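You operate a simulated robot arm through the tools that you are given. There is no shell and no other tool. Be economical: measure what you need, move in short steps, check, and stop when the job is done.

Carry out the task below with a simulated robot arm. There is one attempt and no reset: what you move stays moved.

TASK
Stop the fan, park the hose and close port three with the black stopper from the cupboard.
Fine: fan off before you unlock the hose; it goes in the black holder; lock the ring again and shut the door. Set down upright: black stopper.

It is judged by the outcome, as a careful person would: the job done as asked, and still so three seconds after it is handed in. It fails if anything else is knocked over, pushed out of place, dropped, spilled or broken. A push-on lid holds only when it is set on centred and level and pressed home; a screw cap is set on level and turned clockwise until tight.

THE ROBOT
A 7-joint arm with a two-finger parallel gripper on a trunk, on a base that drives. Base frame: it is fixed to the floor where the robot stands at the start and does not move with it; the origin is under the middle of the robot, x ahead of it, y to its left, z up. Lengths are in mm, angles in degrees, forces in N, time in s.
With the tool pointing down near the work surface it reaches from about 100 to 540 mm from the robot's upright axis, wherever it stands. Its first joint turns from -115.0 to 115.0 degrees. Places, roughly: black stopper [-500, -1500, 500]; bleed knob [100, -1100, 1300]; blue stopper [-250, -1250, 750]; damper dial four [-200, -1500, 1300]; damper dial one [0, -1200, 1300]; damper dial three [-100, -1400, 1300]; damper dial two [-100, -1300, 1300]; flap latch [400, -300, 700]; green stopper [-500, -1250, 750]; hose bench door [-500, -1300, 600]; hose end [-250, -1500, 1000]; hose holder [-400, -1500, 800]; nozzle [-500, -1500, 1000]; port one ring [-200, -1200, 900]; port three [-300, -1600, 900]; port three ring [-400, -1600, 900]. Payload 3.91 kg.
The TCP is the grasp point between the finger pads, 30 mm short of the fingertips. In the tool frame z runs along the fingers and y along their closing line. Largest opening 110 mm; finger width 20, thickness 10; the body of the gripper, 48 by 112 mm, starts 55 mm behind the TCP.
Orientation is that of the tool frame in the base frame, as a unit quaternion [x, y, z, w]. With the fingers straight down and closing along the base's y, the tool's x points along the base's -x, its y along +y and its z along -z.

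THE INTERFACE
- The arm moves only by the tool step_arm. Its argument "rows" is text: rows parted by semicolons, each of 7 numbers parted by spaces: the opening, from 0 (shut) to 1 (fully open), then the shift along the base's x, y, z in cm, then the turn, a rotation vector about the base's x, y, z in degrees. In form: claw dx dy dz wx wy wz; .... A call has 1 to 10 rows; each row is the pose to reach, as a shift and turn from the pose commanded when the call began. A row lasts 0.2 s, in which the tool goes at most 50 mm and 8.6 degrees; a call with a longer step from one row to the next is refused whole, and so is a gripper value outside its range. Where a pose cannot be reached the arm comes as near as it can. A force on the tool above 40 N (or 10 N above the force at the start of the call, whichever is more), or a blocked arm, ends the call early, and 0.2 s more pass. Each finger travels about 108 mm/s and halts on what it meets, pressing with about 42 N; the grip force reading is that of the motor and also rises with nothing between the fingers. The clock runs only during rows and for 0.2 s after the last one: add rows that repeat a pose to give the fingers time. It gives the time, the measured TCP pose, the force on the tool (base axes), the opening and the grip force at its end, in the units of the frame above (readings bear some noise), with the torque about the TCP (base axes, N m) and any sound that the robot's microphone picked up.
- Cameras (640 x 400 px; columns grow to the right, rows downward): "scene" is now at [-11, 108.7, 1671.4]; the picture's right is [-0.71, -0.70, 0.00], its down [-0.55, 0.56, -0.63] and it looks along [0.44, -0.45, -0.78] (base axes); focal length 256 px, centre (320, 200). "wrist" rides on the gripper at [72, 17, -103] in the tool frame; the picture's right is [-0.23, 0.97, 0.00], its down [-0.76, -0.18, -0.62] and it looks along [-0.61, -0.14, 0.78] (tool axes); focal length 222 px, centre (320, 200). There is no depth. A picture from a camera that has moved, and an enlarged one, comes with that camera's place and axes in the base frame and with its lens. The place of the scene camera against the robot may be out by one fixed shift of up to 25 mm in any direction.
- capture(camera): a new picture of that camera. The clock stands still meanwhile.
- raise_lower(by): slides the trunk up (or, below 0, down) by that many mm; the arm and the scene camera ride with it, the base frame stays. It gives what a move gives, with no picture.
- drive_base(legs): drives the robot by 1 to 6 legs, each [ahead, turn to the left] in mm and degrees, along the robot's own axes; the way and the turn of a leg run together, so that a leg with both is an arc; at most 1500 mm and 180 degrees a leg. The arm and the cameras ride along, it lands a little off, and it stops where it bumps. It gives what a move gives.
- head_to(pan, tilt): turns the head with the scene camera to pan (to the left, within 155 degrees either way) and tilt (down, from -29 to 69), counted from straight ahead of the robot. It gives what a move gives.
- enlarge(camera, box): a new picture of the part [left, top, right, bottom] of that camera's present view, enlarged. The clock stands still meanwhile.
- sign_off(): hands the job in; it is judged then, once.

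Work in short steps. Places have to be worked out from the pictures, the camera data and where the tool is seen: move nearer, look again, correct. Check each grasp and each placing, and mend what went wrong. You have 120 turns and 82 pictures in all, those below and enlarged ones among them. Open the gripper and draw the arm clear of the work before you hand the job in, unless the task says otherwise; then end with one line.

The tools are called after "Request:" as a command line: name --argument value ..., lists and objects as JSON in quotes. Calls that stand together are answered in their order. step_arm: Moves the arm, as the interface text tells. Its arguments: {"type":"object","properties":{"rows":{"type":"string"}},"required":["rows"]} The other tools are called the same way: raise_lower (by) slides the trunk up or down; drive_base (legs) drives the base; head_to (pan, tilt) turns the head that bears the scene camera; capture (camera) takes a picture; enlarge (camera, box) takes an enlarged picture of a part of a camera's view; sign_off () hands the job in.

At the start:

```text
t: 0.0
tool_pos: [450.6, 135.0, 1344.3]
ee_rot: [0.0, 1.0, 0.0, 0.0]
contact_force: [-0.3, -0.4, -1.0]
torque: [-0.01, -0.01, -0.04]
gripper_width: 110.0
grasp_force: 0.0
trunk travel left (down, up): [-775.0, 215.0]
robot x, y, heading: [1.1, -1.0, 0.0]
head pan, tilt: [-45.4, 51.3]
```

scene: 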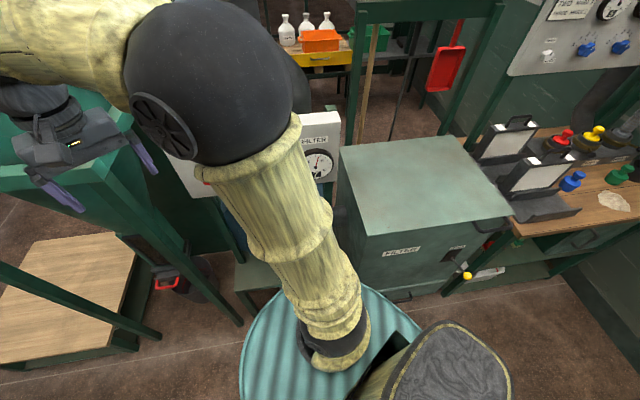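
wrist: 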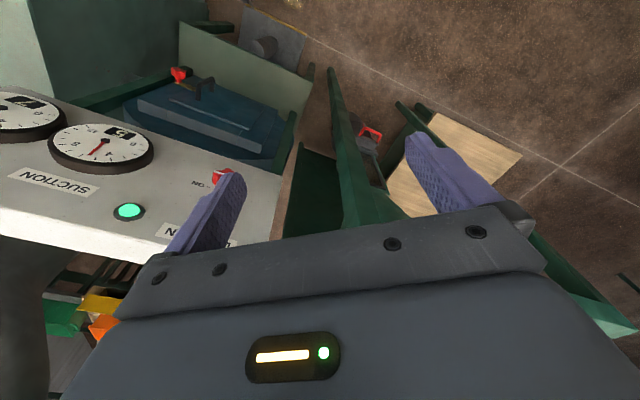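

I start by looking around: first toward the right-hand side, where the hose bench should be.

Request:
head_to --pan -100 --tilt 25

Request:
capture --camera "scene"

Request:
head_to --pan -10 --tilt 35

Request:
capture --camera "scene"

```text
t: 1.2
tool_pos: [450.5, 136.6, 1342.0]
ee_rot: [0.0, 1.0, 0.0, 0.0]
contact_force: [-0.2, -0.2, -0.4]
torque: [-0.01, 0.0, -0.01]
gripper_width: 109.9
grasp_force: 0.1
trunk travel left (down, up): [-775.0, 215.0]
robot x, y, heading: [2.1, -2.7, 0.2]
head pan, tilt: [-100.0, 25.0]
```

```text
79 pictures are left
camera scene: at [-80.2, 71.8, 1710.5], right [-0.98, 0.17, 0.0], down [0.07, 0.42, -0.91], along [-0.16, -0.89, -0.42], focal length 256 px, centre (320, 200)
```

scene: 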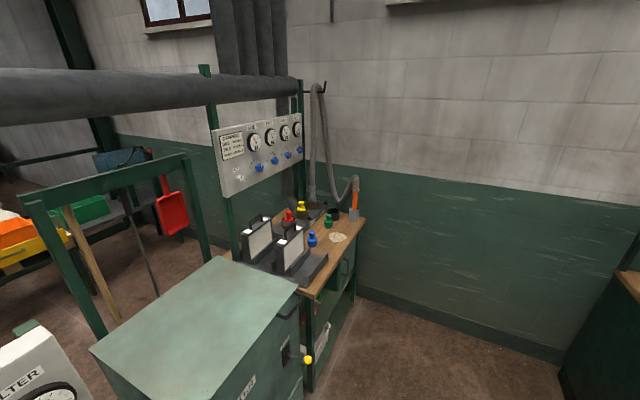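

```text
t: 2.9
tool_pos: [450.3, 135.8, 1342.2]
ee_rot: [0.0, 1.0, 0.0, 0.0]
contact_force: [-0.8, -1.3, 0.8]
torque: [0.02, 0.03, -0.01]
gripper_width: 109.9
grasp_force: 0.1
trunk travel left (down, up): [-775.0, 215.0]
robot x, y, heading: [-3.3, -0.2, 0.0]
head pan, tilt: [-10.0, 35.0]
```

```text
78 pictures are left
camera scene: at [22.5, 147.2, 1694.8], right [-0.17, -0.98, 0.0], down [-0.56, 0.1, -0.82], along [0.81, -0.14, -0.57], focal length 256 px, centre (320, 200)
```

scene: 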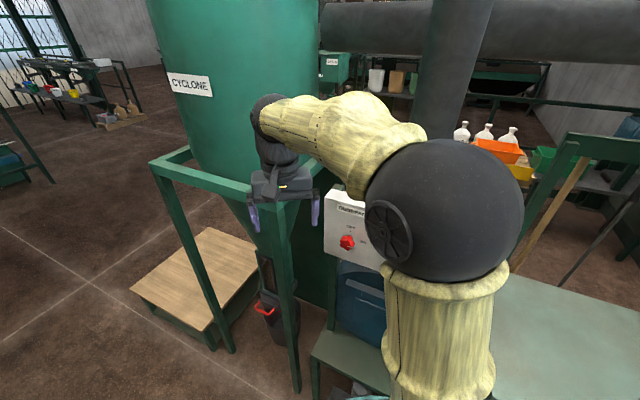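

A red rotary switch on a box ahead may be the fan. I zoom on it with both cameras.

Request:
enlarge --camera "scene" --box '[300, 170, 400, 290]'

Request:
enlarge --camera "wrist" --box '[0, 60, 320, 260]'

```text
3.33 times, centred on (350, 230) of scene
camera zoom: at [22.5, 147.2, 1694.8], right [-0.17, -0.98, 0.0], down [-0.56, 0.1, -0.82], along [0.81, -0.14, -0.57], focal length 853 px, centre (220, 100)
```

zoom: 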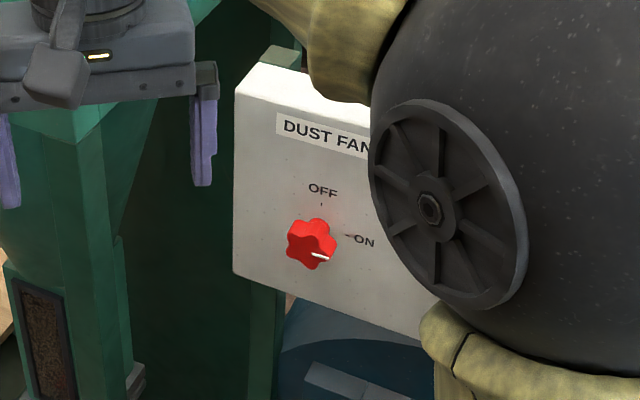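

```text
2.00 times, centred on (160, 160) of wrist
camera zoom: at [379.7, 152.6, 1445.2], right [0.23, 0.97, 0.0], down [0.76, -0.18, 0.62], along [0.61, -0.14, -0.78], focal length 444 px, centre (640, 280)
```

zoom: 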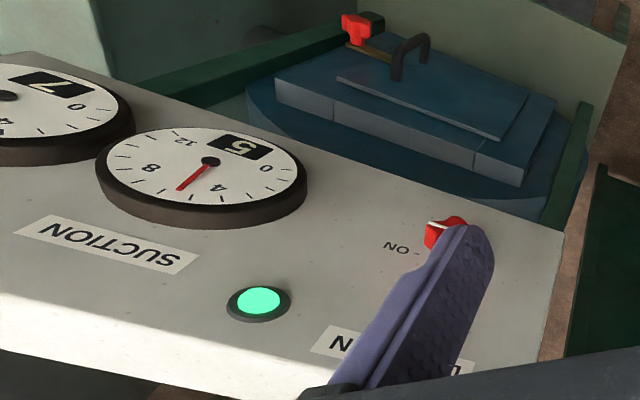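

The knob is DUST FAN; it points to ON (right) and OFF is up, so it needs a counter-clockwise quarter turn. Triangulating gives it at about (506, -12, 1198). I back the tool off and tilt it to point along +x.

Request:
step_arm --rows "1 -2 -1 0 0 -8 0; 1 -4 -3 0 0 -16 0; 1 -6 -5 0 0 -24 0; 1 -8 -7 0 0 -32 0; 1 -10 -9 0 0 -40 0; 1 -10 -11 -2 0 -48 0; 1 -10 -12 -4 0 -56 0; 1 -10 -13 -6 0 -64 0; 1 -10 -14 -8 0 -72 0; 1 -10 -14.7 -10 0 -80 0"

Request:
capture --camera "wrist"

Request:
capture --camera "scene"

```text
t: 5.1
tool_pos: [464.0, 8.0, 1349.5]
ee_rot: [0.022, 0.769, 0.002, 0.639]
contact_force: [1.3, 4.0, 1.5]
torque: [-0.11, 0.07, -0.23]
gripper_width: 110.0
grasp_force: 0.1
out of reach, approached as far as the arm can: row 4, 5, 6, 7, 8, 9, 10
trunk travel left (down, up): [-775.0, 215.0]
robot x, y, heading: [5.3, -1.5, 0.1]
head pan, tilt: [-10.0, 35.0]
```

```text
75 pictures are left
camera wrist: at [350.9, 29.5, 1297.5], right [0.07, 0.96, 0.25], down [-0.48, -0.19, 0.86], along [0.87, -0.18, 0.45], focal length 222 px, centre (320, 200)
```

wrist: 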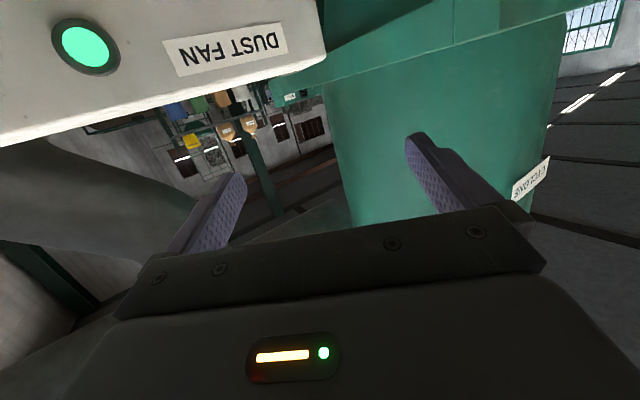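

```text
74 pictures are left
camera scene: at [24.1, 148.9, 1694.6], right [-0.17, -0.98, 0.0], down [-0.57, 0.1, -0.82], along [0.81, -0.14, -0.57], focal length 256 px, centre (320, 200)
```

scene: 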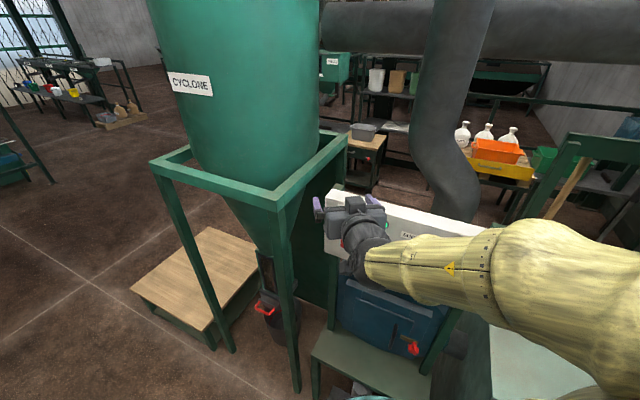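

The arm is too cramped here for a horizontal tool; I back the base 150 mm to give it room.

Request:
drive_base --legs '[[-180, 0]]'

Request:
raise_lower --by -130

Request:
capture --camera "wrist"

Request:
capture --camera "scene"

```text
t: 6.8
tool_pos: [282.6, 10.5, 1352.7]
ee_rot: [0.0, 0.767, 0.0, 0.642]
contact_force: [-0.5, -0.5, 0.3]
torque: [0.03, -0.02, 0.04]
gripper_width: 110.0
grasp_force: 0.1
trunk travel left (down, up): [-775.0, 215.0]
robot x, y, heading: [-179.5, -0.4, -0.1]
head pan, tilt: [-10.0, 35.0]
```

```text
t: 8.3
tool_pos: [281.3, 10.6, 1221.8]
ee_rot: [0.0, 0.766, 0.0, 0.643]
contact_force: [0.4, -1.2, -0.4]
torque: [-0.01, 0.01, 0.02]
gripper_width: 109.8
grasp_force: 0.2
trunk travel left (down, up): [-645.0, 345.0]
robot x, y, heading: [-178.8, -2.1, 0.3]
head pan, tilt: [-10.0, 35.0]
```

```text
73 pictures are left
camera wrist: at [169.0, 27.6, 1168.1], right [0.04, 0.97, 0.22], down [-0.48, -0.18, 0.86], along [0.88, -0.14, 0.46], focal length 222 px, centre (320, 200)
```

wrist: 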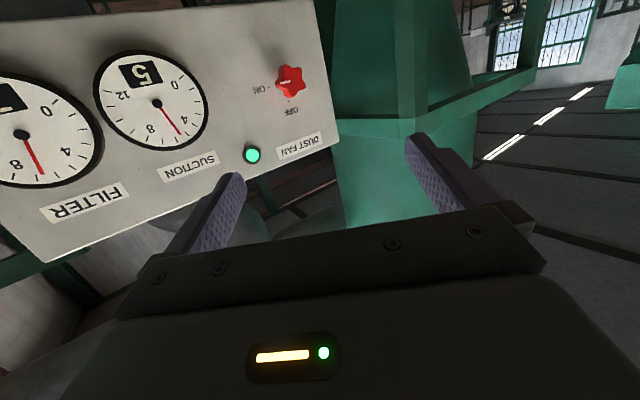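

```text
72 pictures are left
camera scene: at [-158.0, 147.3, 1564.8], right [-0.17, -0.98, 0.0], down [-0.56, 0.1, -0.82], along [0.81, -0.14, -0.57], focal length 256 px, centre (320, 200)
```

scene: 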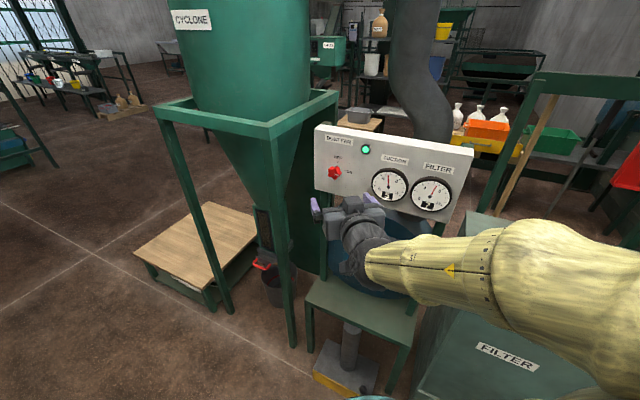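

From two wrist views the knob is about (524, -29, 1158). I move to a hover in front and level the tool.

Request:
step_arm --rows "1 2 -1 -2 0 -5 0; 1 4 -2 -4 0 -10 0; 1 7 -4 -6.4 0 -10 0; 1 10 -4 -6.4 0 -10 0; 1 12 -4 -6.4 0 -10 0; 1 12 -4 -6.4 0 -10 0"

Request:
capture --camera "wrist"

```text
t: 9.7
tool_pos: [363.6, 16.2, 1215.6]
ee_rot: [0.002, 0.709, -0.003, 0.705]
contact_force: [0.0, -0.4, 0.3]
torque: [0.02, -0.01, -0.01]
gripper_width: 110.0
grasp_force: 0.1
out of reach, approached as far as the arm can: row 1, 2, 3, 4, 5, 6
trunk travel left (down, up): [-645.0, 345.0]
robot x, y, heading: [-180.5, -0.7, -0.0]
head pan, tilt: [-10.0, 35.0]
```

```text
71 pictures are left
camera wrist: at [261.5, 34.1, 1142.5], right [0.01, 0.97, 0.23], down [-0.62, -0.17, 0.76], along [0.78, -0.15, 0.6], focal length 222 px, centre (320, 200)
```

wrist: 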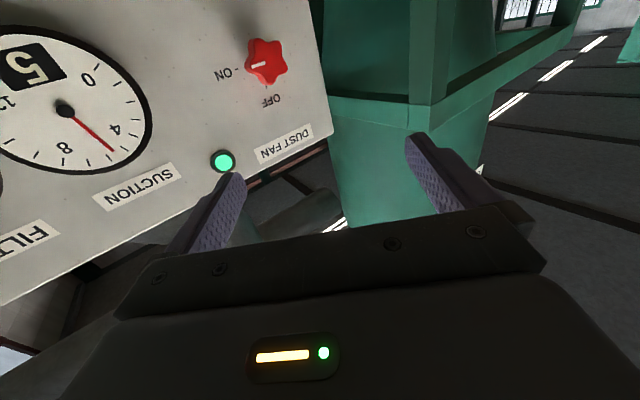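

Orientation is level now but position clipped. I lower the trunk to put the tool at knob height instead.

Request:
raise_lower --by -57

Request:
step_arm --rows "1 0 -2 0 0 0 0; 1 0 -4.5 0 0 0 0; 1 0 -4.5 0 0 0 0"

```text
t: 10.7
tool_pos: [363.5, 16.1, 1158.5]
ee_rot: [0.003, 0.709, -0.003, 0.705]
contact_force: [-0.6, -0.1, -0.2]
torque: [0.0, 0.04, 0.0]
gripper_width: 110.1
grasp_force: 0.0
trunk travel left (down, up): [-588.0, 402.0]
robot x, y, heading: [-180.3, -0.5, -0.1]
head pan, tilt: [-10.0, 35.0]
```

```text
t: 11.5
tool_pos: [359.2, 1.6, 1170.3]
ee_rot: [0.007, 0.71, -0.007, 0.704]
contact_force: [1.0, 0.1, -0.2]
torque: [-0.02, 0.02, -0.02]
gripper_width: 110.0
grasp_force: 0.0
out of reach, approached as far as the arm can: row 1, 2, 3
trunk travel left (down, up): [-588.0, 402.0]
robot x, y, heading: [-182.1, 3.1, -0.2]
head pan, tilt: [-10.0, 35.0]
```

It seems the near side limits the reach; I try going forward in x.

Request:
step_arm --rows "1 2 0 0 0 0 0; 1 5 0 0 0 0 0; 1 7 0 0 0 0 0; 1 7 0 0 0 0 0"

```text
t: 12.5
tool_pos: [401.0, 1.3, 1190.2]
ee_rot: [0.004, 0.71, -0.004, 0.705]
contact_force: [0.4, 0.4, -0.2]
torque: [-0.03, 0.01, -0.02]
gripper_width: 110.1
grasp_force: 0.1
out of reach, approached as far as the arm can: row 1, 2, 3, 4
trunk travel left (down, up): [-588.0, 402.0]
robot x, y, heading: [-183.1, 0.5, -0.0]
head pan, tilt: [-10.0, 35.0]
```

The boundary suggests the arm wants the tool higher relative to the trunk; I raise the arm and then lower the trunk.

Request:
step_arm --rows "1 0 0 4 0 0 0; 1 0 0 8 0 0 0; 1 0 0 12 0 0 0; 1 0 0 12 0 0 0"

Request:
raise_lower --by -120

Request:
capture --camera "scene"

```text
t: 13.5
tool_pos: [400.3, 2.4, 1311.4]
ee_rot: [0.002, 0.708, -0.002, 0.706]
contact_force: [-0.4, -0.8, -0.8]
torque: [-0.02, -0.04, 0.01]
gripper_width: 110.0
grasp_force: 0.1
trunk travel left (down, up): [-588.0, 402.0]
robot x, y, heading: [-181.5, 4.1, -0.2]
head pan, tilt: [-10.0, 35.0]
```

```text
t: 15.0
tool_pos: [400.3, 2.5, 1191.6]
ee_rot: [0.002, 0.709, -0.002, 0.705]
contact_force: [0.2, 0.6, -0.2]
torque: [0.01, 0.0, -0.02]
gripper_width: 109.8
grasp_force: 0.1
trunk travel left (down, up): [-468.0, 522.0]
robot x, y, heading: [-178.9, 1.2, -0.1]
head pan, tilt: [-10.0, 35.0]
```

```text
70 pictures are left
camera scene: at [-158.0, 147.3, 1387.8], right [-0.17, -0.98, 0.0], down [-0.56, 0.1, -0.82], along [0.81, -0.14, -0.57], focal length 256 px, centre (320, 200)
```

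scene: 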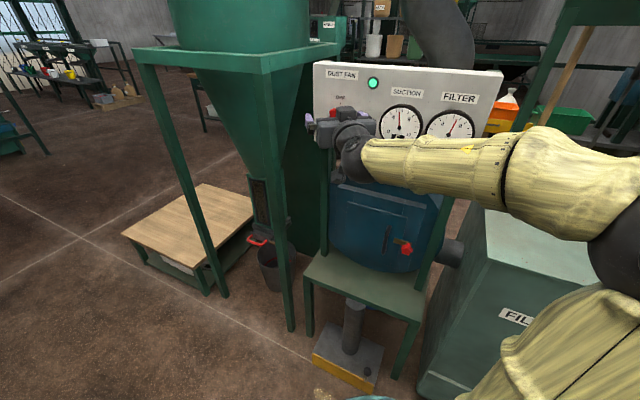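

Now it's within reach. I line up with the knob axis.

Request:
step_arm --rows "1 1 -3.1 -3.3 0 0 0; 1 2 -3.1 -3.3 0 0 0; 1 2 -3.1 -3.3 0 0 0"

Request:
capture --camera "wrist"

Request:
enlarge --camera "scene" --box '[280, 50, 440, 150]'

```text
t: 15.8
tool_pos: [421.0, -28.6, 1157.1]
ee_rot: [0.002, 0.709, -0.002, 0.706]
contact_force: [0.2, 1.1, 1.1]
torque: [0.0, -0.04, -0.09]
gripper_width: 110.2
grasp_force: 0.1
trunk travel left (down, up): [-468.0, 522.0]
robot x, y, heading: [-178.0, 3.5, -0.2]
head pan, tilt: [-10.0, 35.0]
```

```text
69 pictures are left
camera wrist: at [318.3, -10.9, 1084.7], right [0.01, 0.97, 0.23], down [-0.62, -0.17, 0.76], along [0.78, -0.15, 0.6], focal length 222 px, centre (320, 200)
```

wrist: 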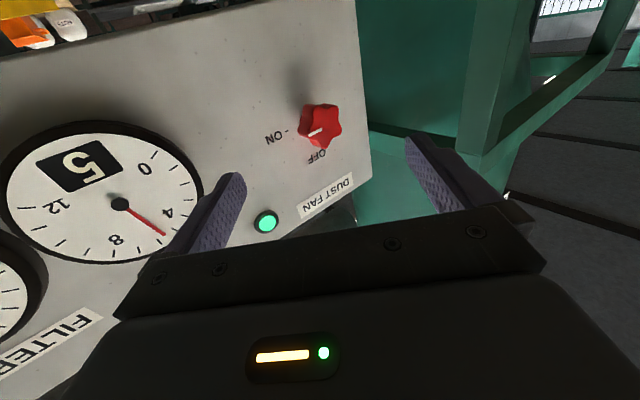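

```text
4.00 times, centred on (360, 100) of scene
camera zoom: at [-157.9, 147.4, 1387.8], right [-0.17, -0.98, 0.0], down [-0.56, 0.1, -0.82], along [0.81, -0.14, -0.57], focal length 1024 px, centre (160, 600)
```

zoom: 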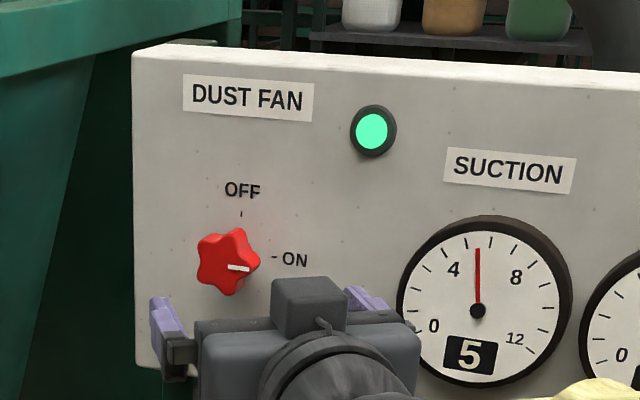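

Knob axis confirmed at y≈-30.5, z≈1159. I move in with open fingers, then look.

Request:
step_arm --rows "1 3 -0.2 0.2 0 0 0; 1 6 -0.2 0.2 0 0 0; 1 8 -0.2 0.2 0 0 0; 1 8 -0.2 0.2 0 0 0"

Request:
capture --camera "wrist"

```text
t: 16.8
tool_pos: [462.4, -39.2, 1168.3]
ee_rot: [0.003, 0.708, -0.003, 0.706]
contact_force: [0.2, 0.6, 0.6]
torque: [0.0, -0.01, 0.0]
gripper_width: 109.9
grasp_force: 0.0
out of reach, approached as far as the arm can: row 2, 3, 4
trunk travel left (down, up): [-468.0, 522.0]
robot x, y, heading: [-178.4, -2.5, -0.1]
head pan, tilt: [-10.0, 35.0]
```

```text
67 pictures are left
camera wrist: at [360.1, -21.3, 1095.8], right [0.01, 0.97, 0.23], down [-0.62, -0.17, 0.76], along [0.78, -0.15, 0.6], focal length 222 px, centre (320, 200)
```

wrist: 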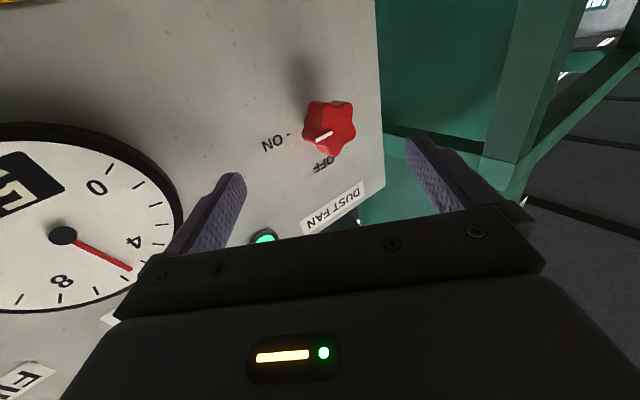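

Out at full reach; I retract the arm a bit, then drive the base ahead 60 mm.

Request:
step_arm --rows "1 -3 0.5 -0.5 0 0 0; 1 -5 0.8 -0.9 0 0 0; 1 -5 0.8 -0.9 0 0 0"

Request:
drive_base --legs '[[60, 0]]'

Request:
capture --camera "wrist"

```text
t: 17.6
tool_pos: [412.7, -30.3, 1160.5]
ee_rot: [0.003, 0.709, -0.003, 0.705]
contact_force: [1.0, -0.8, 0.4]
torque: [0.01, -0.01, -0.03]
gripper_width: 110.0
grasp_force: 0.1
trunk travel left (down, up): [-468.0, 522.0]
robot x, y, heading: [-180.4, 0.1, 0.2]
head pan, tilt: [-10.0, 35.0]
```

```text
t: 18.6
tool_pos: [474.4, -31.2, 1161.7]
ee_rot: [0.002, 0.709, -0.002, 0.705]
contact_force: [-0.1, 0.2, 0.2]
torque: [0.0, 0.02, 0.01]
gripper_width: 109.7
grasp_force: 0.2
trunk travel left (down, up): [-468.0, 522.0]
robot x, y, heading: [-116.6, 2.0, 0.0]
head pan, tilt: [-10.0, 35.0]
```

```text
66 pictures are left
camera wrist: at [371.5, -12.9, 1087.7], right [0.01, 0.97, 0.23], down [-0.62, -0.17, 0.76], along [0.78, -0.15, 0.6], focal length 222 px, centre (320, 200)
```

wrist: 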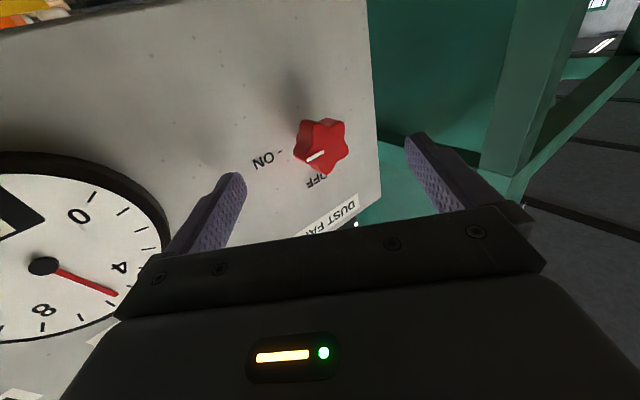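

Knob face seems nearer x≈530. I advance 45 mm and watch the force.

Request:
step_arm --rows "1 2 0 -0.2 0 0 0; 1 3.5 0 -0.2 0 0 0; 1 4.6 0 -0.2 0 0 0; 1 4.6 0 -0.2 0 0 0"

Request:
capture --camera "wrist"

```text
t: 19.1
tool_pos: [484.8, -30.2, 1159.5]
ee_rot: [0.005, 0.708, -0.003, 0.706]
contact_force: [-48.2, 2.0, 5.2]
torque: [-0.43, -0.17, -3.09]
gripper_width: 109.2
grasp_force: 0.1
trunk travel left (down, up): [-468.0, 522.0]
robot x, y, heading: [-123.7, 2.9, -0.0]
head pan, tilt: [-10.0, 35.0]
stopped in row 2: the force on the tool passed its limit at 65 N (the readings are from after the stop); the commanded pose is now the measured one
```

```text
65 pictures are left
camera wrist: at [382.0, -12.1, 1087.0], right [0.01, 0.97, 0.23], down [-0.62, -0.17, 0.76], along [0.78, -0.15, 0.6], focal length 222 px, centre (320, 200)
```

wrist: 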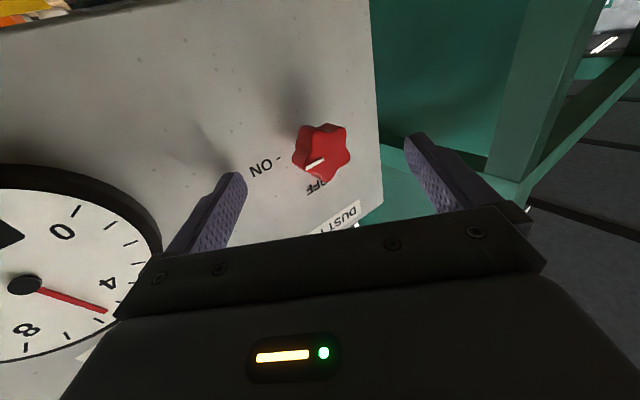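

Only the right (-y) finger touched: the panel is yawed about 27° (its right end nearer the robot). I back off and yaw the tool to face it squarely.

Request:
step_arm --rows "1 -3 0 0 0 0 0; 1 -5 1 0 0 0 -8; 1 -4 1.5 0 0 0 -16; 1 -3 2 0 0 0 -24; 1 -2 2.3 0 0 0 -27; 1 -2 2.3 0 0 0 -27"

Request:
capture --camera "wrist"

Request:
capture --camera "scene"

```text
t: 20.5
tool_pos: [472.4, -6.6, 1155.3]
ee_rot: [0.172, 0.691, -0.167, 0.682]
contact_force: [0.2, 0.1, 0.2]
torque: [0.0, 0.0, -0.01]
gripper_width: 110.2
grasp_force: 0.0
trunk travel left (down, up): [-468.0, 522.0]
robot x, y, heading: [-120.4, 0.3, -0.2]
head pan, tilt: [-10.0, 35.0]
```

```text
64 pictures are left
camera wrist: at [389.5, 56.2, 1083.9], right [0.45, 0.86, 0.23], down [-0.63, 0.12, 0.77], along [0.63, -0.49, 0.6], focal length 222 px, centre (320, 200)
```

wrist: 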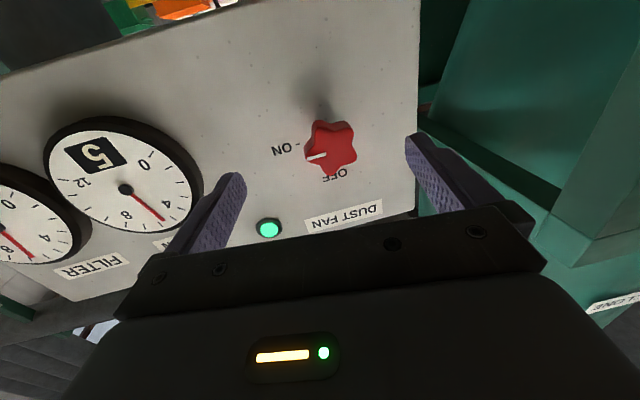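

```text
63 pictures are left
camera scene: at [-98.4, 147.4, 1387.8], right [-0.17, -0.98, 0.0], down [-0.56, 0.1, -0.82], along [0.81, -0.14, -0.57], focal length 256 px, centre (320, 200)
```

scene: 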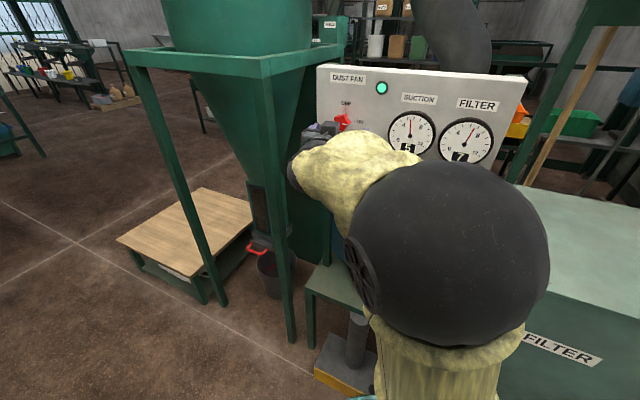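

Panel now squarely faced. The tool axis projects to column 320; the knob is ~10 mm to image right. I correct laterally, then advance 38 mm.

Request:
step_arm --rows "1 0.45 0.85 0.2 0 0 0; 1 2.2 -0.1 0.2 0 0 0; 1 3.8 -0.9 0.2 0 0 0; 1 3.8 -0.9 0.2 0 0 0"

Request:
capture --camera "wrist"

```text
t: 21.5
tool_pos: [511.8, -18.2, 1157.7]
ee_rot: [0.171, 0.691, -0.166, 0.683]
contact_force: [2.0, -0.8, -0.9]
torque: [0.0, 0.0, -0.01]
gripper_width: 109.8
grasp_force: 0.1
trunk travel left (down, up): [-468.0, 522.0]
robot x, y, heading: [-119.2, 2.7, -0.2]
head pan, tilt: [-10.0, 35.0]
```

```text
62 pictures are left
camera wrist: at [428.3, 46.1, 1086.6], right [0.45, 0.86, 0.23], down [-0.63, 0.12, 0.77], along [0.63, -0.49, 0.6], focal length 222 px, centre (320, 200)
```

wrist: 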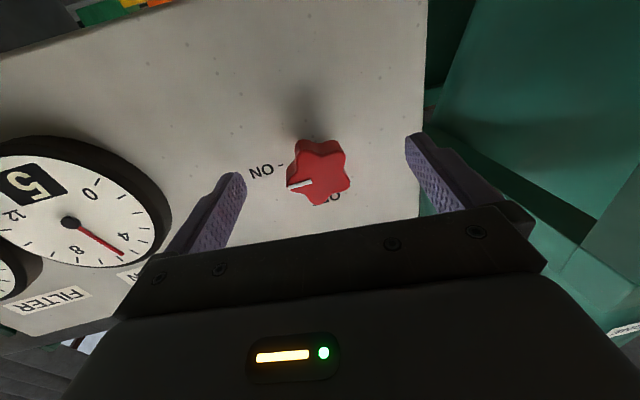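

Centred now. I advance 6 mm more and close on the knob.

Request:
step_arm --rows "1 0.5 -0.25 0 0 0 0; 1 0.5 -0.25 0 0 0 0; 0.6 0.5 -0.25 0 0 0 0; 0.2 0.5 -0.25 0 0 0 0; 0.2 0.5 -0.25 0 0 0 0; 0.2 0.5 -0.25 0 0 0 0; 0.2 0.5 -0.25 0 0 0 0"

Request:
capture --camera "wrist"

```text
t: 23.1
tool_pos: [515.1, -21.1, 1157.2]
ee_rot: [0.171, 0.69, -0.166, 0.683]
contact_force: [-5.1, -7.0, -3.8]
torque: [-0.22, -0.22, -1.36]
gripper_width: 42.0
grasp_force: 44.5
trunk travel left (down, up): [-468.0, 522.0]
robot x, y, heading: [-123.4, 0.1, 0.0]
head pan, tilt: [-10.0, 35.0]
```

```text
61 pictures are left
camera wrist: at [432.7, 42.4, 1086.5], right [0.46, 0.86, 0.23], down [-0.63, 0.13, 0.77], along [0.63, -0.5, 0.6], focal length 222 px, centre (320, 200)
```

wrist: 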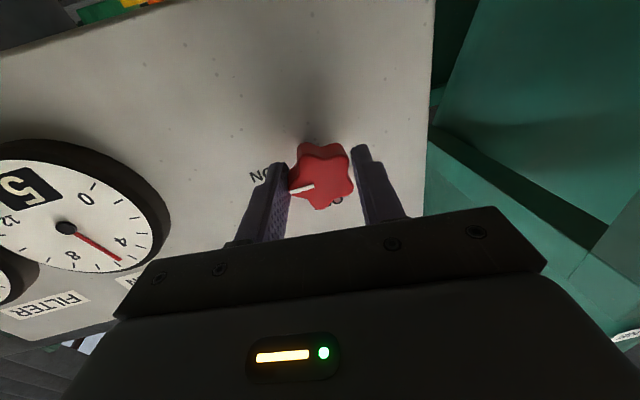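

Gripped at 42 mm. I turn counter-clockwise (from the operator's view) about the tool axis.

Request:
step_arm --rows "0.2 0 0 0 -7.5 4 0; 0.2 0 0 0 -15 8 0; 0.2 0 0 0 -22.5 11.9 0; 0.2 0 0 0 -30 15.8 0; 0.2 0 0 0 -37.5 19.7 0; 0.2 0 0 0 -45 23.7 0; 0.2 0 0 0 -52.5 27.6 0; 0.2 0 0 0 -60 31.6 0; 0.2 0 0 0 -67.5 35.5 0; 0.2 0 0 0 -75 39.4 0"

Request:
enlarge --camera "scene" --box '[260, 50, 480, 180]'

```text
t: 25.3
tool_pos: [514.0, -21.9, 1160.8]
ee_rot: [-0.331, 0.624, -0.59, 0.391]
contact_force: [6.1, -14.6, 24.0]
torque: [-0.46, -0.72, -0.19]
gripper_width: 39.8
grasp_force: 44.3
trunk travel left (down, up): [-468.0, 522.0]
robot x, y, heading: [-123.9, 2.7, -0.2]
head pan, tilt: [-10.0, 35.0]
```

```text
2.91 times, centred on (370, 115) of scene
camera zoom: at [-99.8, 145.0, 1388.2], right [-0.18, -0.98, 0.0], down [-0.56, 0.1, -0.82], along [0.81, -0.14, -0.57], focal length 744 px, centre (174, 447)
```

zoom: 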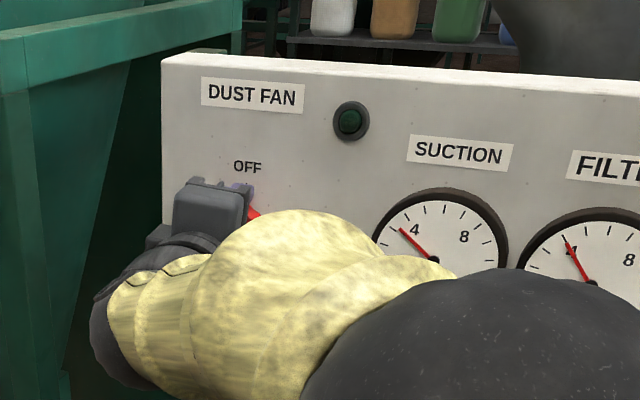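

The lamp went out and suction is dropping. I finish the last few degrees, open, and back off to check the knob.

Request:
step_arm --rows "0.2 0 0 0 -4.5 2.4 0; 0.2 0 0 0 -4.5 2.4 0; 0.6 0 0 0 -4.5 2.4 0; 1 0 0 0 -4.5 2.4 0; 1 -2 1 0 -4.5 2.4 0; 1 -5 2.5 0 -4.5 2.4 0; 1 -8 4 0 -4.5 2.4 0; 1 -8 4 0 -4.5 2.4 0"

Request:
capture --camera "wrist"

```text
t: 27.1
tool_pos: [436.2, 20.6, 1155.3]
ee_rot: [-0.36, 0.61, -0.605, 0.363]
contact_force: [-0.4, 0.7, 0.5]
torque: [0.0, -0.03, 0.01]
gripper_width: 110.1
grasp_force: 0.2
trunk travel left (down, up): [-468.0, 522.0]
robot x, y, heading: [-121.3, -1.2, 0.2]
head pan, tilt: [-10.0, 35.0]
```

```text
59 pictures are left
camera wrist: at [311.1, 6.3, 1137.0], right [0.11, 0.21, -0.97], down [-0.19, 0.97, 0.18], along [0.98, 0.16, 0.14], focal length 222 px, centre (320, 200)
```

wrist: 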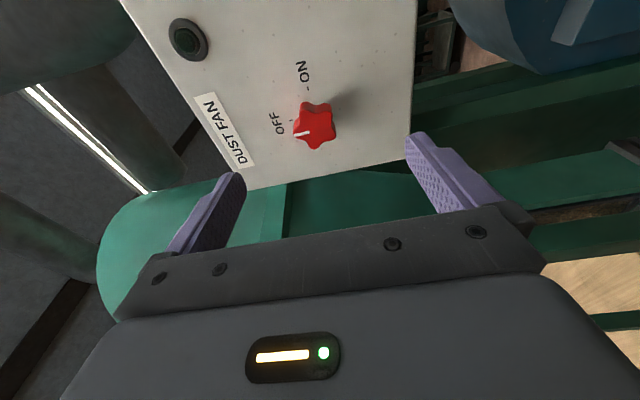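

Fan is off (pointer at OFF). Now I untwist the tool, raise it and look at where I must drive.

Request:
step_arm --rows "1 -1 0 0 7.5 -4 0; 1 -2 0 0 15 -8 0; 1 -3 0 0 22.5 -11.9 0; 1 -4 0 0 30 -15.8 0; 1 -5 0 0 37.5 -19.7 0; 1 -5 0 0 45 -23.7 0; 1 -5 0 0 52.5 -27.6 0; 1 -5 0 0 60 -31.6 0; 1 -5 0 0 67.5 -35.5 0; 1 -5 0 0 75 -39.4 0"

Request:
drive_base --legs '[[-250, 0]]'

Request:
head_to --pan -120 --tilt 25

Request:
capture --camera "scene"

```text
t: 29.3
tool_pos: [385.4, 19.9, 1156.4]
ee_rot: [0.142, 0.697, -0.197, 0.675]
contact_force: [0.7, 0.0, -0.5]
torque: [0.02, -0.01, -0.01]
gripper_width: 109.9
grasp_force: 0.1
trunk travel left (down, up): [-468.0, 522.0]
robot x, y, heading: [-119.1, 3.3, 0.2]
head pan, tilt: [-10.0, 35.0]
```

```text
t: 31.3
tool_pos: [135.8, 23.7, 1157.4]
ee_rot: [0.138, 0.698, -0.195, 0.675]
contact_force: [-0.2, 0.2, -0.1]
torque: [-0.01, 0.0, 0.0]
gripper_width: 110.0
grasp_force: 0.0
trunk travel left (down, up): [-468.0, 522.0]
robot x, y, heading: [-372.4, 5.5, 0.4]
head pan, tilt: [-10.0, 35.0]
```

```text
t: 33.2
tool_pos: [135.2, 22.3, 1157.1]
ee_rot: [0.138, 0.698, -0.195, 0.675]
contact_force: [-0.6, 0.1, -0.8]
torque: [0.02, -0.01, 0.0]
gripper_width: 110.1
grasp_force: 0.0
trunk travel left (down, up): [-468.0, 522.0]
robot x, y, heading: [-370.0, -2.2, 0.4]
head pan, tilt: [-120.0, 25.0]
```

```text
58 pictures are left
camera scene: at [-481.9, 81.6, 1403.6], right [-0.87, 0.49, 0.0], down [0.21, 0.37, -0.91], along [-0.45, -0.79, -0.42], focal length 256 px, centre (320, 200)
```

scene: 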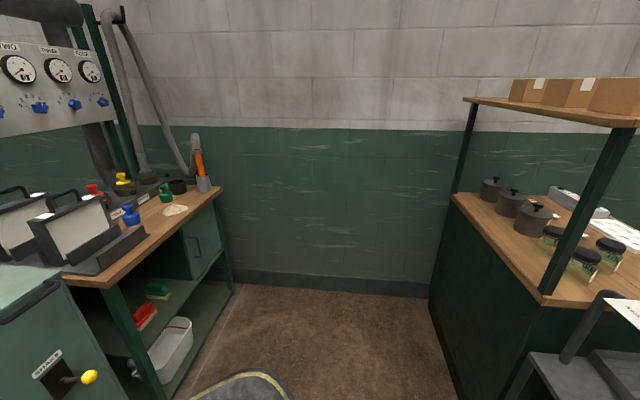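

The bench (front yawed ~43° in the base frame) stands in a ~1.2 m bay. I tuck the arm first: tool down, closer in, higher.

Request:
step_arm --rows "1 -2 0 2 3.9 7.5 0; 1 -4 0 4 7.8 15 0; 1 -6 0 6 11.8 22.4 0; 1 -8 0 8 15.7 29.8 0; 1 -10 0 10 19.6 37.2 0; 1 -12 0 12 23.5 44.7 0; 1 -14 0 14 27.4 52.1 0; 1 -16 0 15 31.4 59.6 0; 1 -18 0 16 35.3 67 0; 1 -20 0 16 38.4 73 0"

Request:
drive_base --legs '[[0, -110], [900, 0], [0, 66]]'

Request:
head_to --pan -10 --tilt 35

Request:
capture --camera "scene"

```text
t: 35.4
tool_pos: [-37.1, 9.3, 1276.3]
ee_rot: [0.197, 0.976, -0.021, 0.084]
contact_force: [0.9, 0.0, -0.3]
torque: [-0.01, 0.04, 0.0]
gripper_width: 110.2
grasp_force: 0.0
out of reach, approached as far as the arm can: row 9, 10
trunk travel left (down, up): [-468.0, 522.0]
robot x, y, heading: [-368.6, 1.8, 0.6]
head pan, tilt: [-120.0, 25.0]
```

```text
t: 51.7
tool_pos: [-407.8, -1073.0, 1277.7]
ee_rot: [0.544, 0.834, -0.052, 0.073]
contact_force: [-0.4, -0.4, 0.4]
torque: [0.0, -0.02, -0.01]
gripper_width: 109.9
grasp_force: 0.0
trunk travel left (down, up): [-468.0, 522.0]
robot x, y, heading: [-653.2, -849.4, -42.8]
head pan, tilt: [-120.0, 25.0]
```

```text
t: 53.6
tool_pos: [-407.0, -1071.9, 1275.9]
ee_rot: [0.544, 0.834, -0.051, 0.072]
contact_force: [0.4, 0.0, 0.3]
torque: [-0.02, 0.01, -0.01]
gripper_width: 110.3
grasp_force: 0.0
trunk travel left (down, up): [-468.0, 522.0]
robot x, y, heading: [-657.9, -848.3, -43.1]
head pan, tilt: [-10.0, 35.0]
```

```text
57 pictures are left
camera scene: at [-547.6, -759.6, 1387.8], right [-0.8, -0.6, 0.0], down [-0.35, 0.46, -0.82], along [0.49, -0.65, -0.57], focal length 256 px, centre (320, 200)
```

scene: 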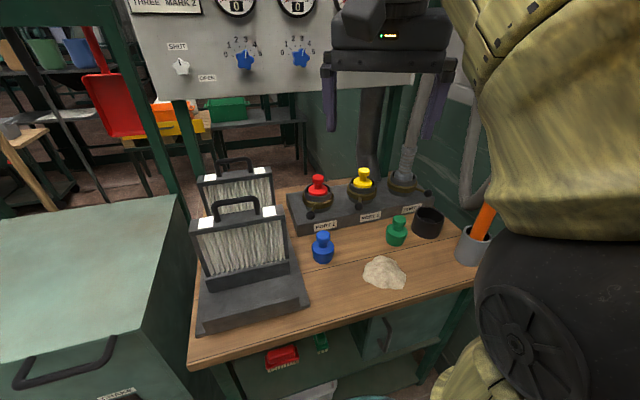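

Clear view: port 1 red, port 2 yellow, port 3 holds the hose with a lock ring; the black cup is the holder. I zoom in.

Request:
enlarge --camera "scene" --box '[280, 140, 480, 265]'

Request:
capture --camera "wrist"

```text
3.20 times, centred on (380, 202) of scene
camera zoom: at [-547.6, -759.6, 1387.8], right [-0.8, -0.6, 0.0], down [-0.35, 0.46, -0.82], along [0.49, -0.65, -0.57], focal length 819 px, centre (128, 192)
```

zoom: 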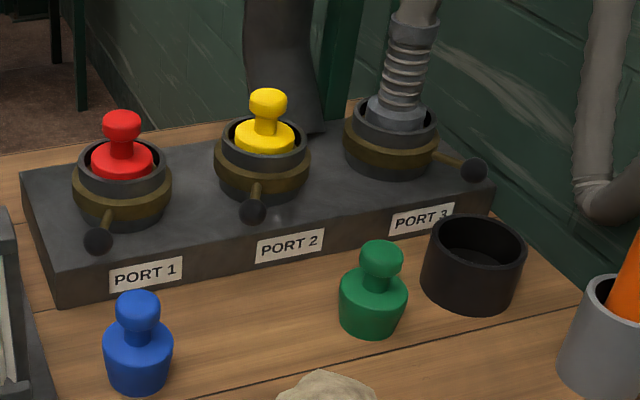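

```text
55 pictures are left
camera wrist: at [-426.4, -982.9, 1364.9], right [0.98, 0.19, 0.03], down [0.1, -0.65, 0.75], along [0.16, -0.73, -0.66], focal length 222 px, centre (320, 200)
```

wrist: 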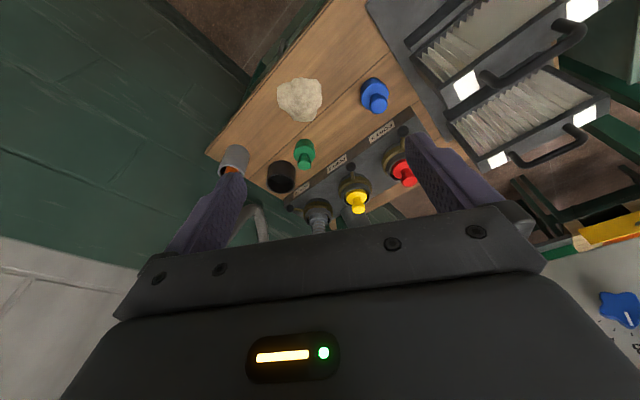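

Port 3 is ~750 mm away ahead-right. I reposition sideways: turn left, reverse ~310 mm along the bench, turn back to face it (about -35°).

Request:
drive_base --legs '[[0, 98], [-310, 0], [0, -90]]'

Request:
head_to --pan 15 --tilt 60

Request:
capture --camera "scene"

Request:
capture --camera "wrist"

```text
t: 61.5
tool_pos: [-557.2, -701.3, 1277.5]
ee_rot: [-0.267, 0.96, 0.021, 0.087]
contact_force: [0.5, 0.6, 0.0]
torque: [0.01, -0.03, -0.03]
gripper_width: 110.2
grasp_force: 0.1
trunk travel left (down, up): [-468.0, 522.0]
robot x, y, heading: [-745.7, -973.9, 54.1]
head pan, tilt: [-10.0, 35.0]
stopped in leg 2: the robot was blocked; the commanded pose is now the measured one
```

```text
t: 62.4
tool_pos: [-558.8, -701.2, 1277.7]
ee_rot: [-0.267, 0.96, 0.021, 0.088]
contact_force: [0.7, -0.7, -0.1]
torque: [0.0, 0.0, -0.02]
gripper_width: 110.0
grasp_force: 0.0
trunk travel left (down, up): [-468.0, 522.0]
robot x, y, heading: [-744.4, -973.6, 54.1]
head pan, tilt: [15.0, 60.0]
```

```text
54 pictures are left
camera scene: at [-882.8, -862.7, 1353.6], right [0.93, -0.36, 0.0], down [-0.31, -0.81, -0.5], along [0.18, 0.47, -0.87], focal length 256 px, centre (320, 200)
```

scene: 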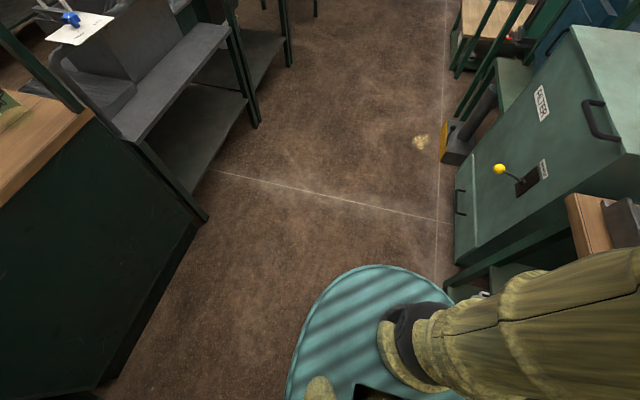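

```text
53 pictures are left
camera wrist: at [-642.7, -732.1, 1365.2], right [-0.31, 0.95, 0.03], down [0.64, 0.18, 0.75], along [0.71, 0.25, -0.66], focal length 222 px, centre (320, 200)
```

wrist: 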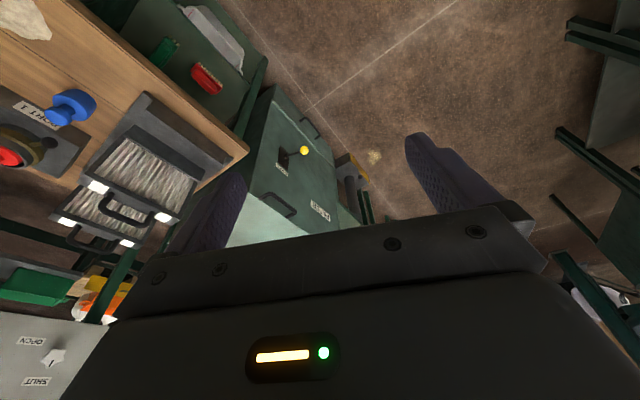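

The base was blocked while reversing. I look to the right-rear to see what it met.

Request:
head_to --pan -100 --tilt 50

Request:
capture --camera "scene"

Request:
head_to --pan -150 --tilt 55

Request:
capture --camera "scene"

```text
t: 64.3
tool_pos: [-558.3, -701.8, 1277.9]
ee_rot: [-0.266, 0.96, 0.021, 0.087]
contact_force: [0.3, -0.9, 0.4]
torque: [0.0, -0.01, 0.0]
gripper_width: 109.8
grasp_force: 0.1
trunk travel left (down, up): [-468.0, 522.0]
robot x, y, heading: [-740.7, -978.7, 53.8]
head pan, tilt: [-100.0, 50.0]
```

```text
52 pictures are left
camera scene: at [-853.2, -980.3, 1366.1], right [-0.72, -0.7, 0.0], down [-0.53, 0.55, -0.64], along [0.45, -0.46, -0.77], focal length 256 px, centre (320, 200)
```

scene: 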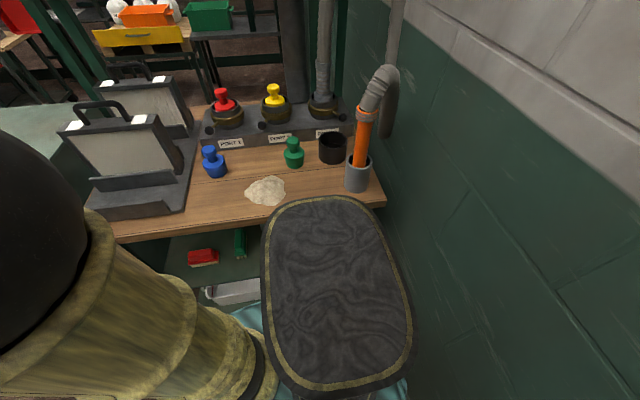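

```text
t: 65.5
tool_pos: [-557.4, -700.5, 1277.4]
ee_rot: [-0.267, 0.96, 0.021, 0.087]
contact_force: [-0.2, 0.4, 0.1]
torque: [0.01, 0.01, 0.01]
gripper_width: 109.9
grasp_force: 0.0
trunk travel left (down, up): [-468.0, 522.0]
robot x, y, heading: [-742.3, -977.3, 54.0]
head pan, tilt: [-150.0, 55.0]
```

```text
51 pictures are left
camera scene: at [-914.2, -996.7, 1359.6], right [-0.99, 0.1, 0.0], down [0.09, 0.81, -0.57], along [-0.06, -0.57, -0.82], focal length 256 px, centre (320, 200)
```

scene: 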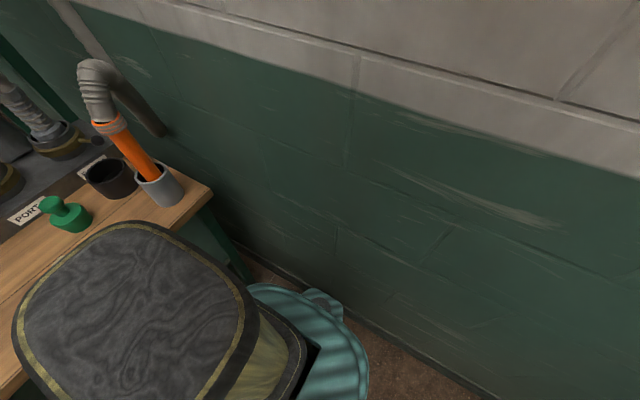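

The wall stopped it (base radius ≈330). I pull 80 mm off the wall, turn to face the bench, and look down at the gap.

Request:
drive_base --legs '[[80, 0], [0, -90]]'

Request:
head_to --pan 20 --tilt 60

Request:
capture --camera "scene"

```text
t: 72.2
tool_pos: [-425.9, -1102.7, 1278.6]
ee_rot: [0.498, 0.862, -0.048, 0.077]
contact_force: [0.2, -0.5, 0.1]
torque: [-0.03, 0.02, -0.02]
gripper_width: 109.9
grasp_force: 0.1
trunk travel left (down, up): [-468.0, 522.0]
robot x, y, heading: [-695.9, -910.4, -37.4]
head pan, tilt: [-150.0, 55.0]
```

```text
t: 74.8
tool_pos: [-425.5, -1102.4, 1276.6]
ee_rot: [0.498, 0.862, -0.047, 0.077]
contact_force: [0.4, 0.1, -0.2]
torque: [-0.01, 0.02, 0.02]
gripper_width: 109.9
grasp_force: 0.0
trunk travel left (down, up): [-468.0, 522.0]
robot x, y, heading: [-692.5, -910.6, -37.1]
head pan, tilt: [20.0, 60.0]
```

```text
50 pictures are left
camera scene: at [-592.7, -763.4, 1353.5], right [-0.29, -0.96, 0.0], down [-0.83, 0.26, -0.5], along [0.48, -0.15, -0.87], focal length 256 px, centre (320, 200)
```

scene: 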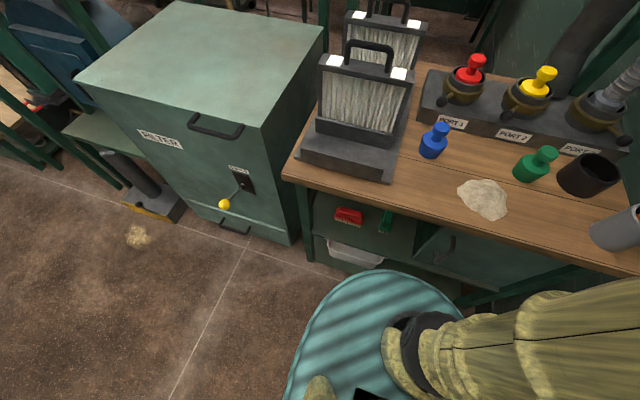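

Now I pitch the tool toward horizontal (bearing -60°), then lower the trunk to test reach over the bench.

Request:
step_arm --rows "1 0.5 -0.9 0 -6.9 -4 0; 1 1 -1.8 0 -13.8 -8 0; 1 1.5 -2.7 0 -20.8 -12 0; 1 2 -3.6 0 -27.7 -16 0; 1 2.5 -4.5 0 -34.6 -20 0; 1 3 -5.4 0 -41.5 -24 0; 1 3.5 -6.3 0 -48.5 -28 0; 1 4 -7.2 0 -55.4 -32 0; 1 4.5 -8.1 0 -62.3 -36 0; 1 5 -9 0 -69.3 -40 0"

Request:
raise_lower --by -250

Request:
capture --camera "wrist"

Request:
capture --camera "scene"

```text
t: 77.0
tool_pos: [-336.0, -1217.1, 1222.9]
ee_rot: [0.36, 0.608, -0.355, 0.612]
contact_force: [-0.1, -0.4, -0.2]
torque: [0.0, -0.02, 0.08]
gripper_width: 110.0
grasp_force: 0.1
out of reach, approached as far as the arm can: row 5, 6, 7, 8, 9, 10
trunk travel left (down, up): [-468.0, 522.0]
robot x, y, heading: [-696.1, -914.4, -37.2]
head pan, tilt: [20.0, 60.0]
```

```text
t: 78.7
tool_pos: [-364.7, -1193.9, 899.3]
ee_rot: [0.313, 0.742, -0.374, 0.459]
contact_force: [-0.5, 0.4, -0.8]
torque: [0.02, 0.02, 0.01]
gripper_width: 109.8
grasp_force: 0.0
trunk travel left (down, up): [-318.0, 672.0]
robot x, y, heading: [-696.5, -912.9, -37.1]
head pan, tilt: [20.0, 60.0]
stopped: the arm was blocked; the commanded pose is now the measured one
```

```text
49 pictures are left
camera wrist: at [-423.4, -1089.2, 857.3], right [0.87, 0.48, -0.05], down [-0.13, 0.34, 0.93], along [0.47, -0.81, 0.36], focal length 222 px, centre (320, 200)
```

wrist: 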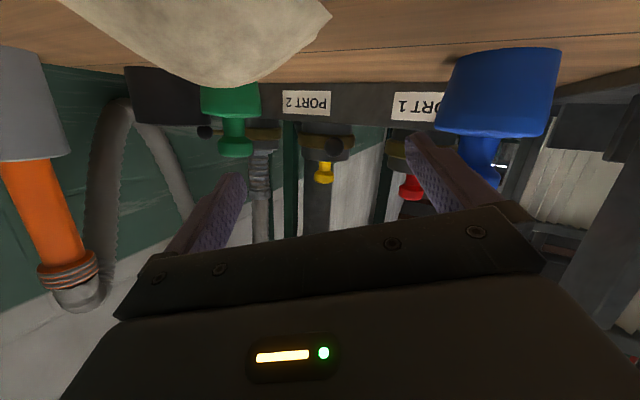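

```text
48 pictures are left
camera scene: at [-593.2, -763.3, 1208.1], right [-0.29, -0.96, 0.0], down [-0.83, 0.25, -0.5], along [0.48, -0.15, -0.87], focal length 256 px, centre (320, 200)
```

scene: 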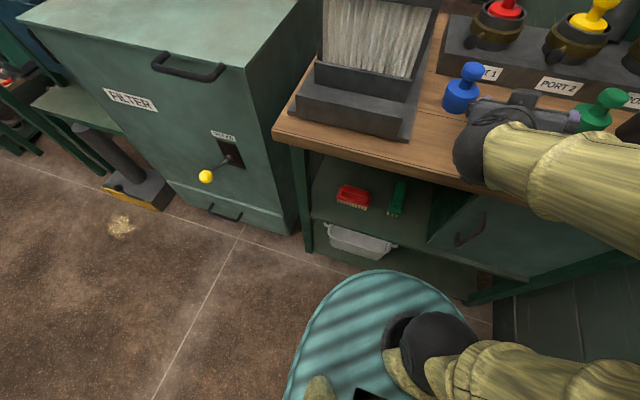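

The arm was blocked partway. I look to the right to see where the elbow is.

Request:
head_to --pan -30 --tilt 45

Request:
capture --camera "scene"

```text
t: 79.9
tool_pos: [-364.3, -1194.6, 896.4]
ee_rot: [0.314, 0.742, -0.374, 0.46]
contact_force: [0.7, 0.3, -0.3]
torque: [-0.04, -0.02, 0.02]
gripper_width: 110.0
grasp_force: 0.1
trunk travel left (down, up): [-318.0, 672.0]
robot x, y, heading: [-694.7, -912.4, -37.1]
head pan, tilt: [-30.0, 45.0]
```

```text
47 pictures are left
camera scene: at [-624.8, -818.7, 1227.5], right [-0.92, -0.39, 0.0], down [-0.28, 0.65, -0.71], along [0.28, -0.65, -0.71], focal length 256 px, centre (320, 200)
```

scene: 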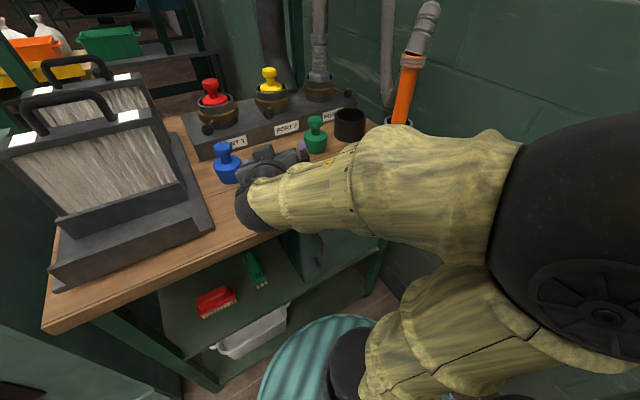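

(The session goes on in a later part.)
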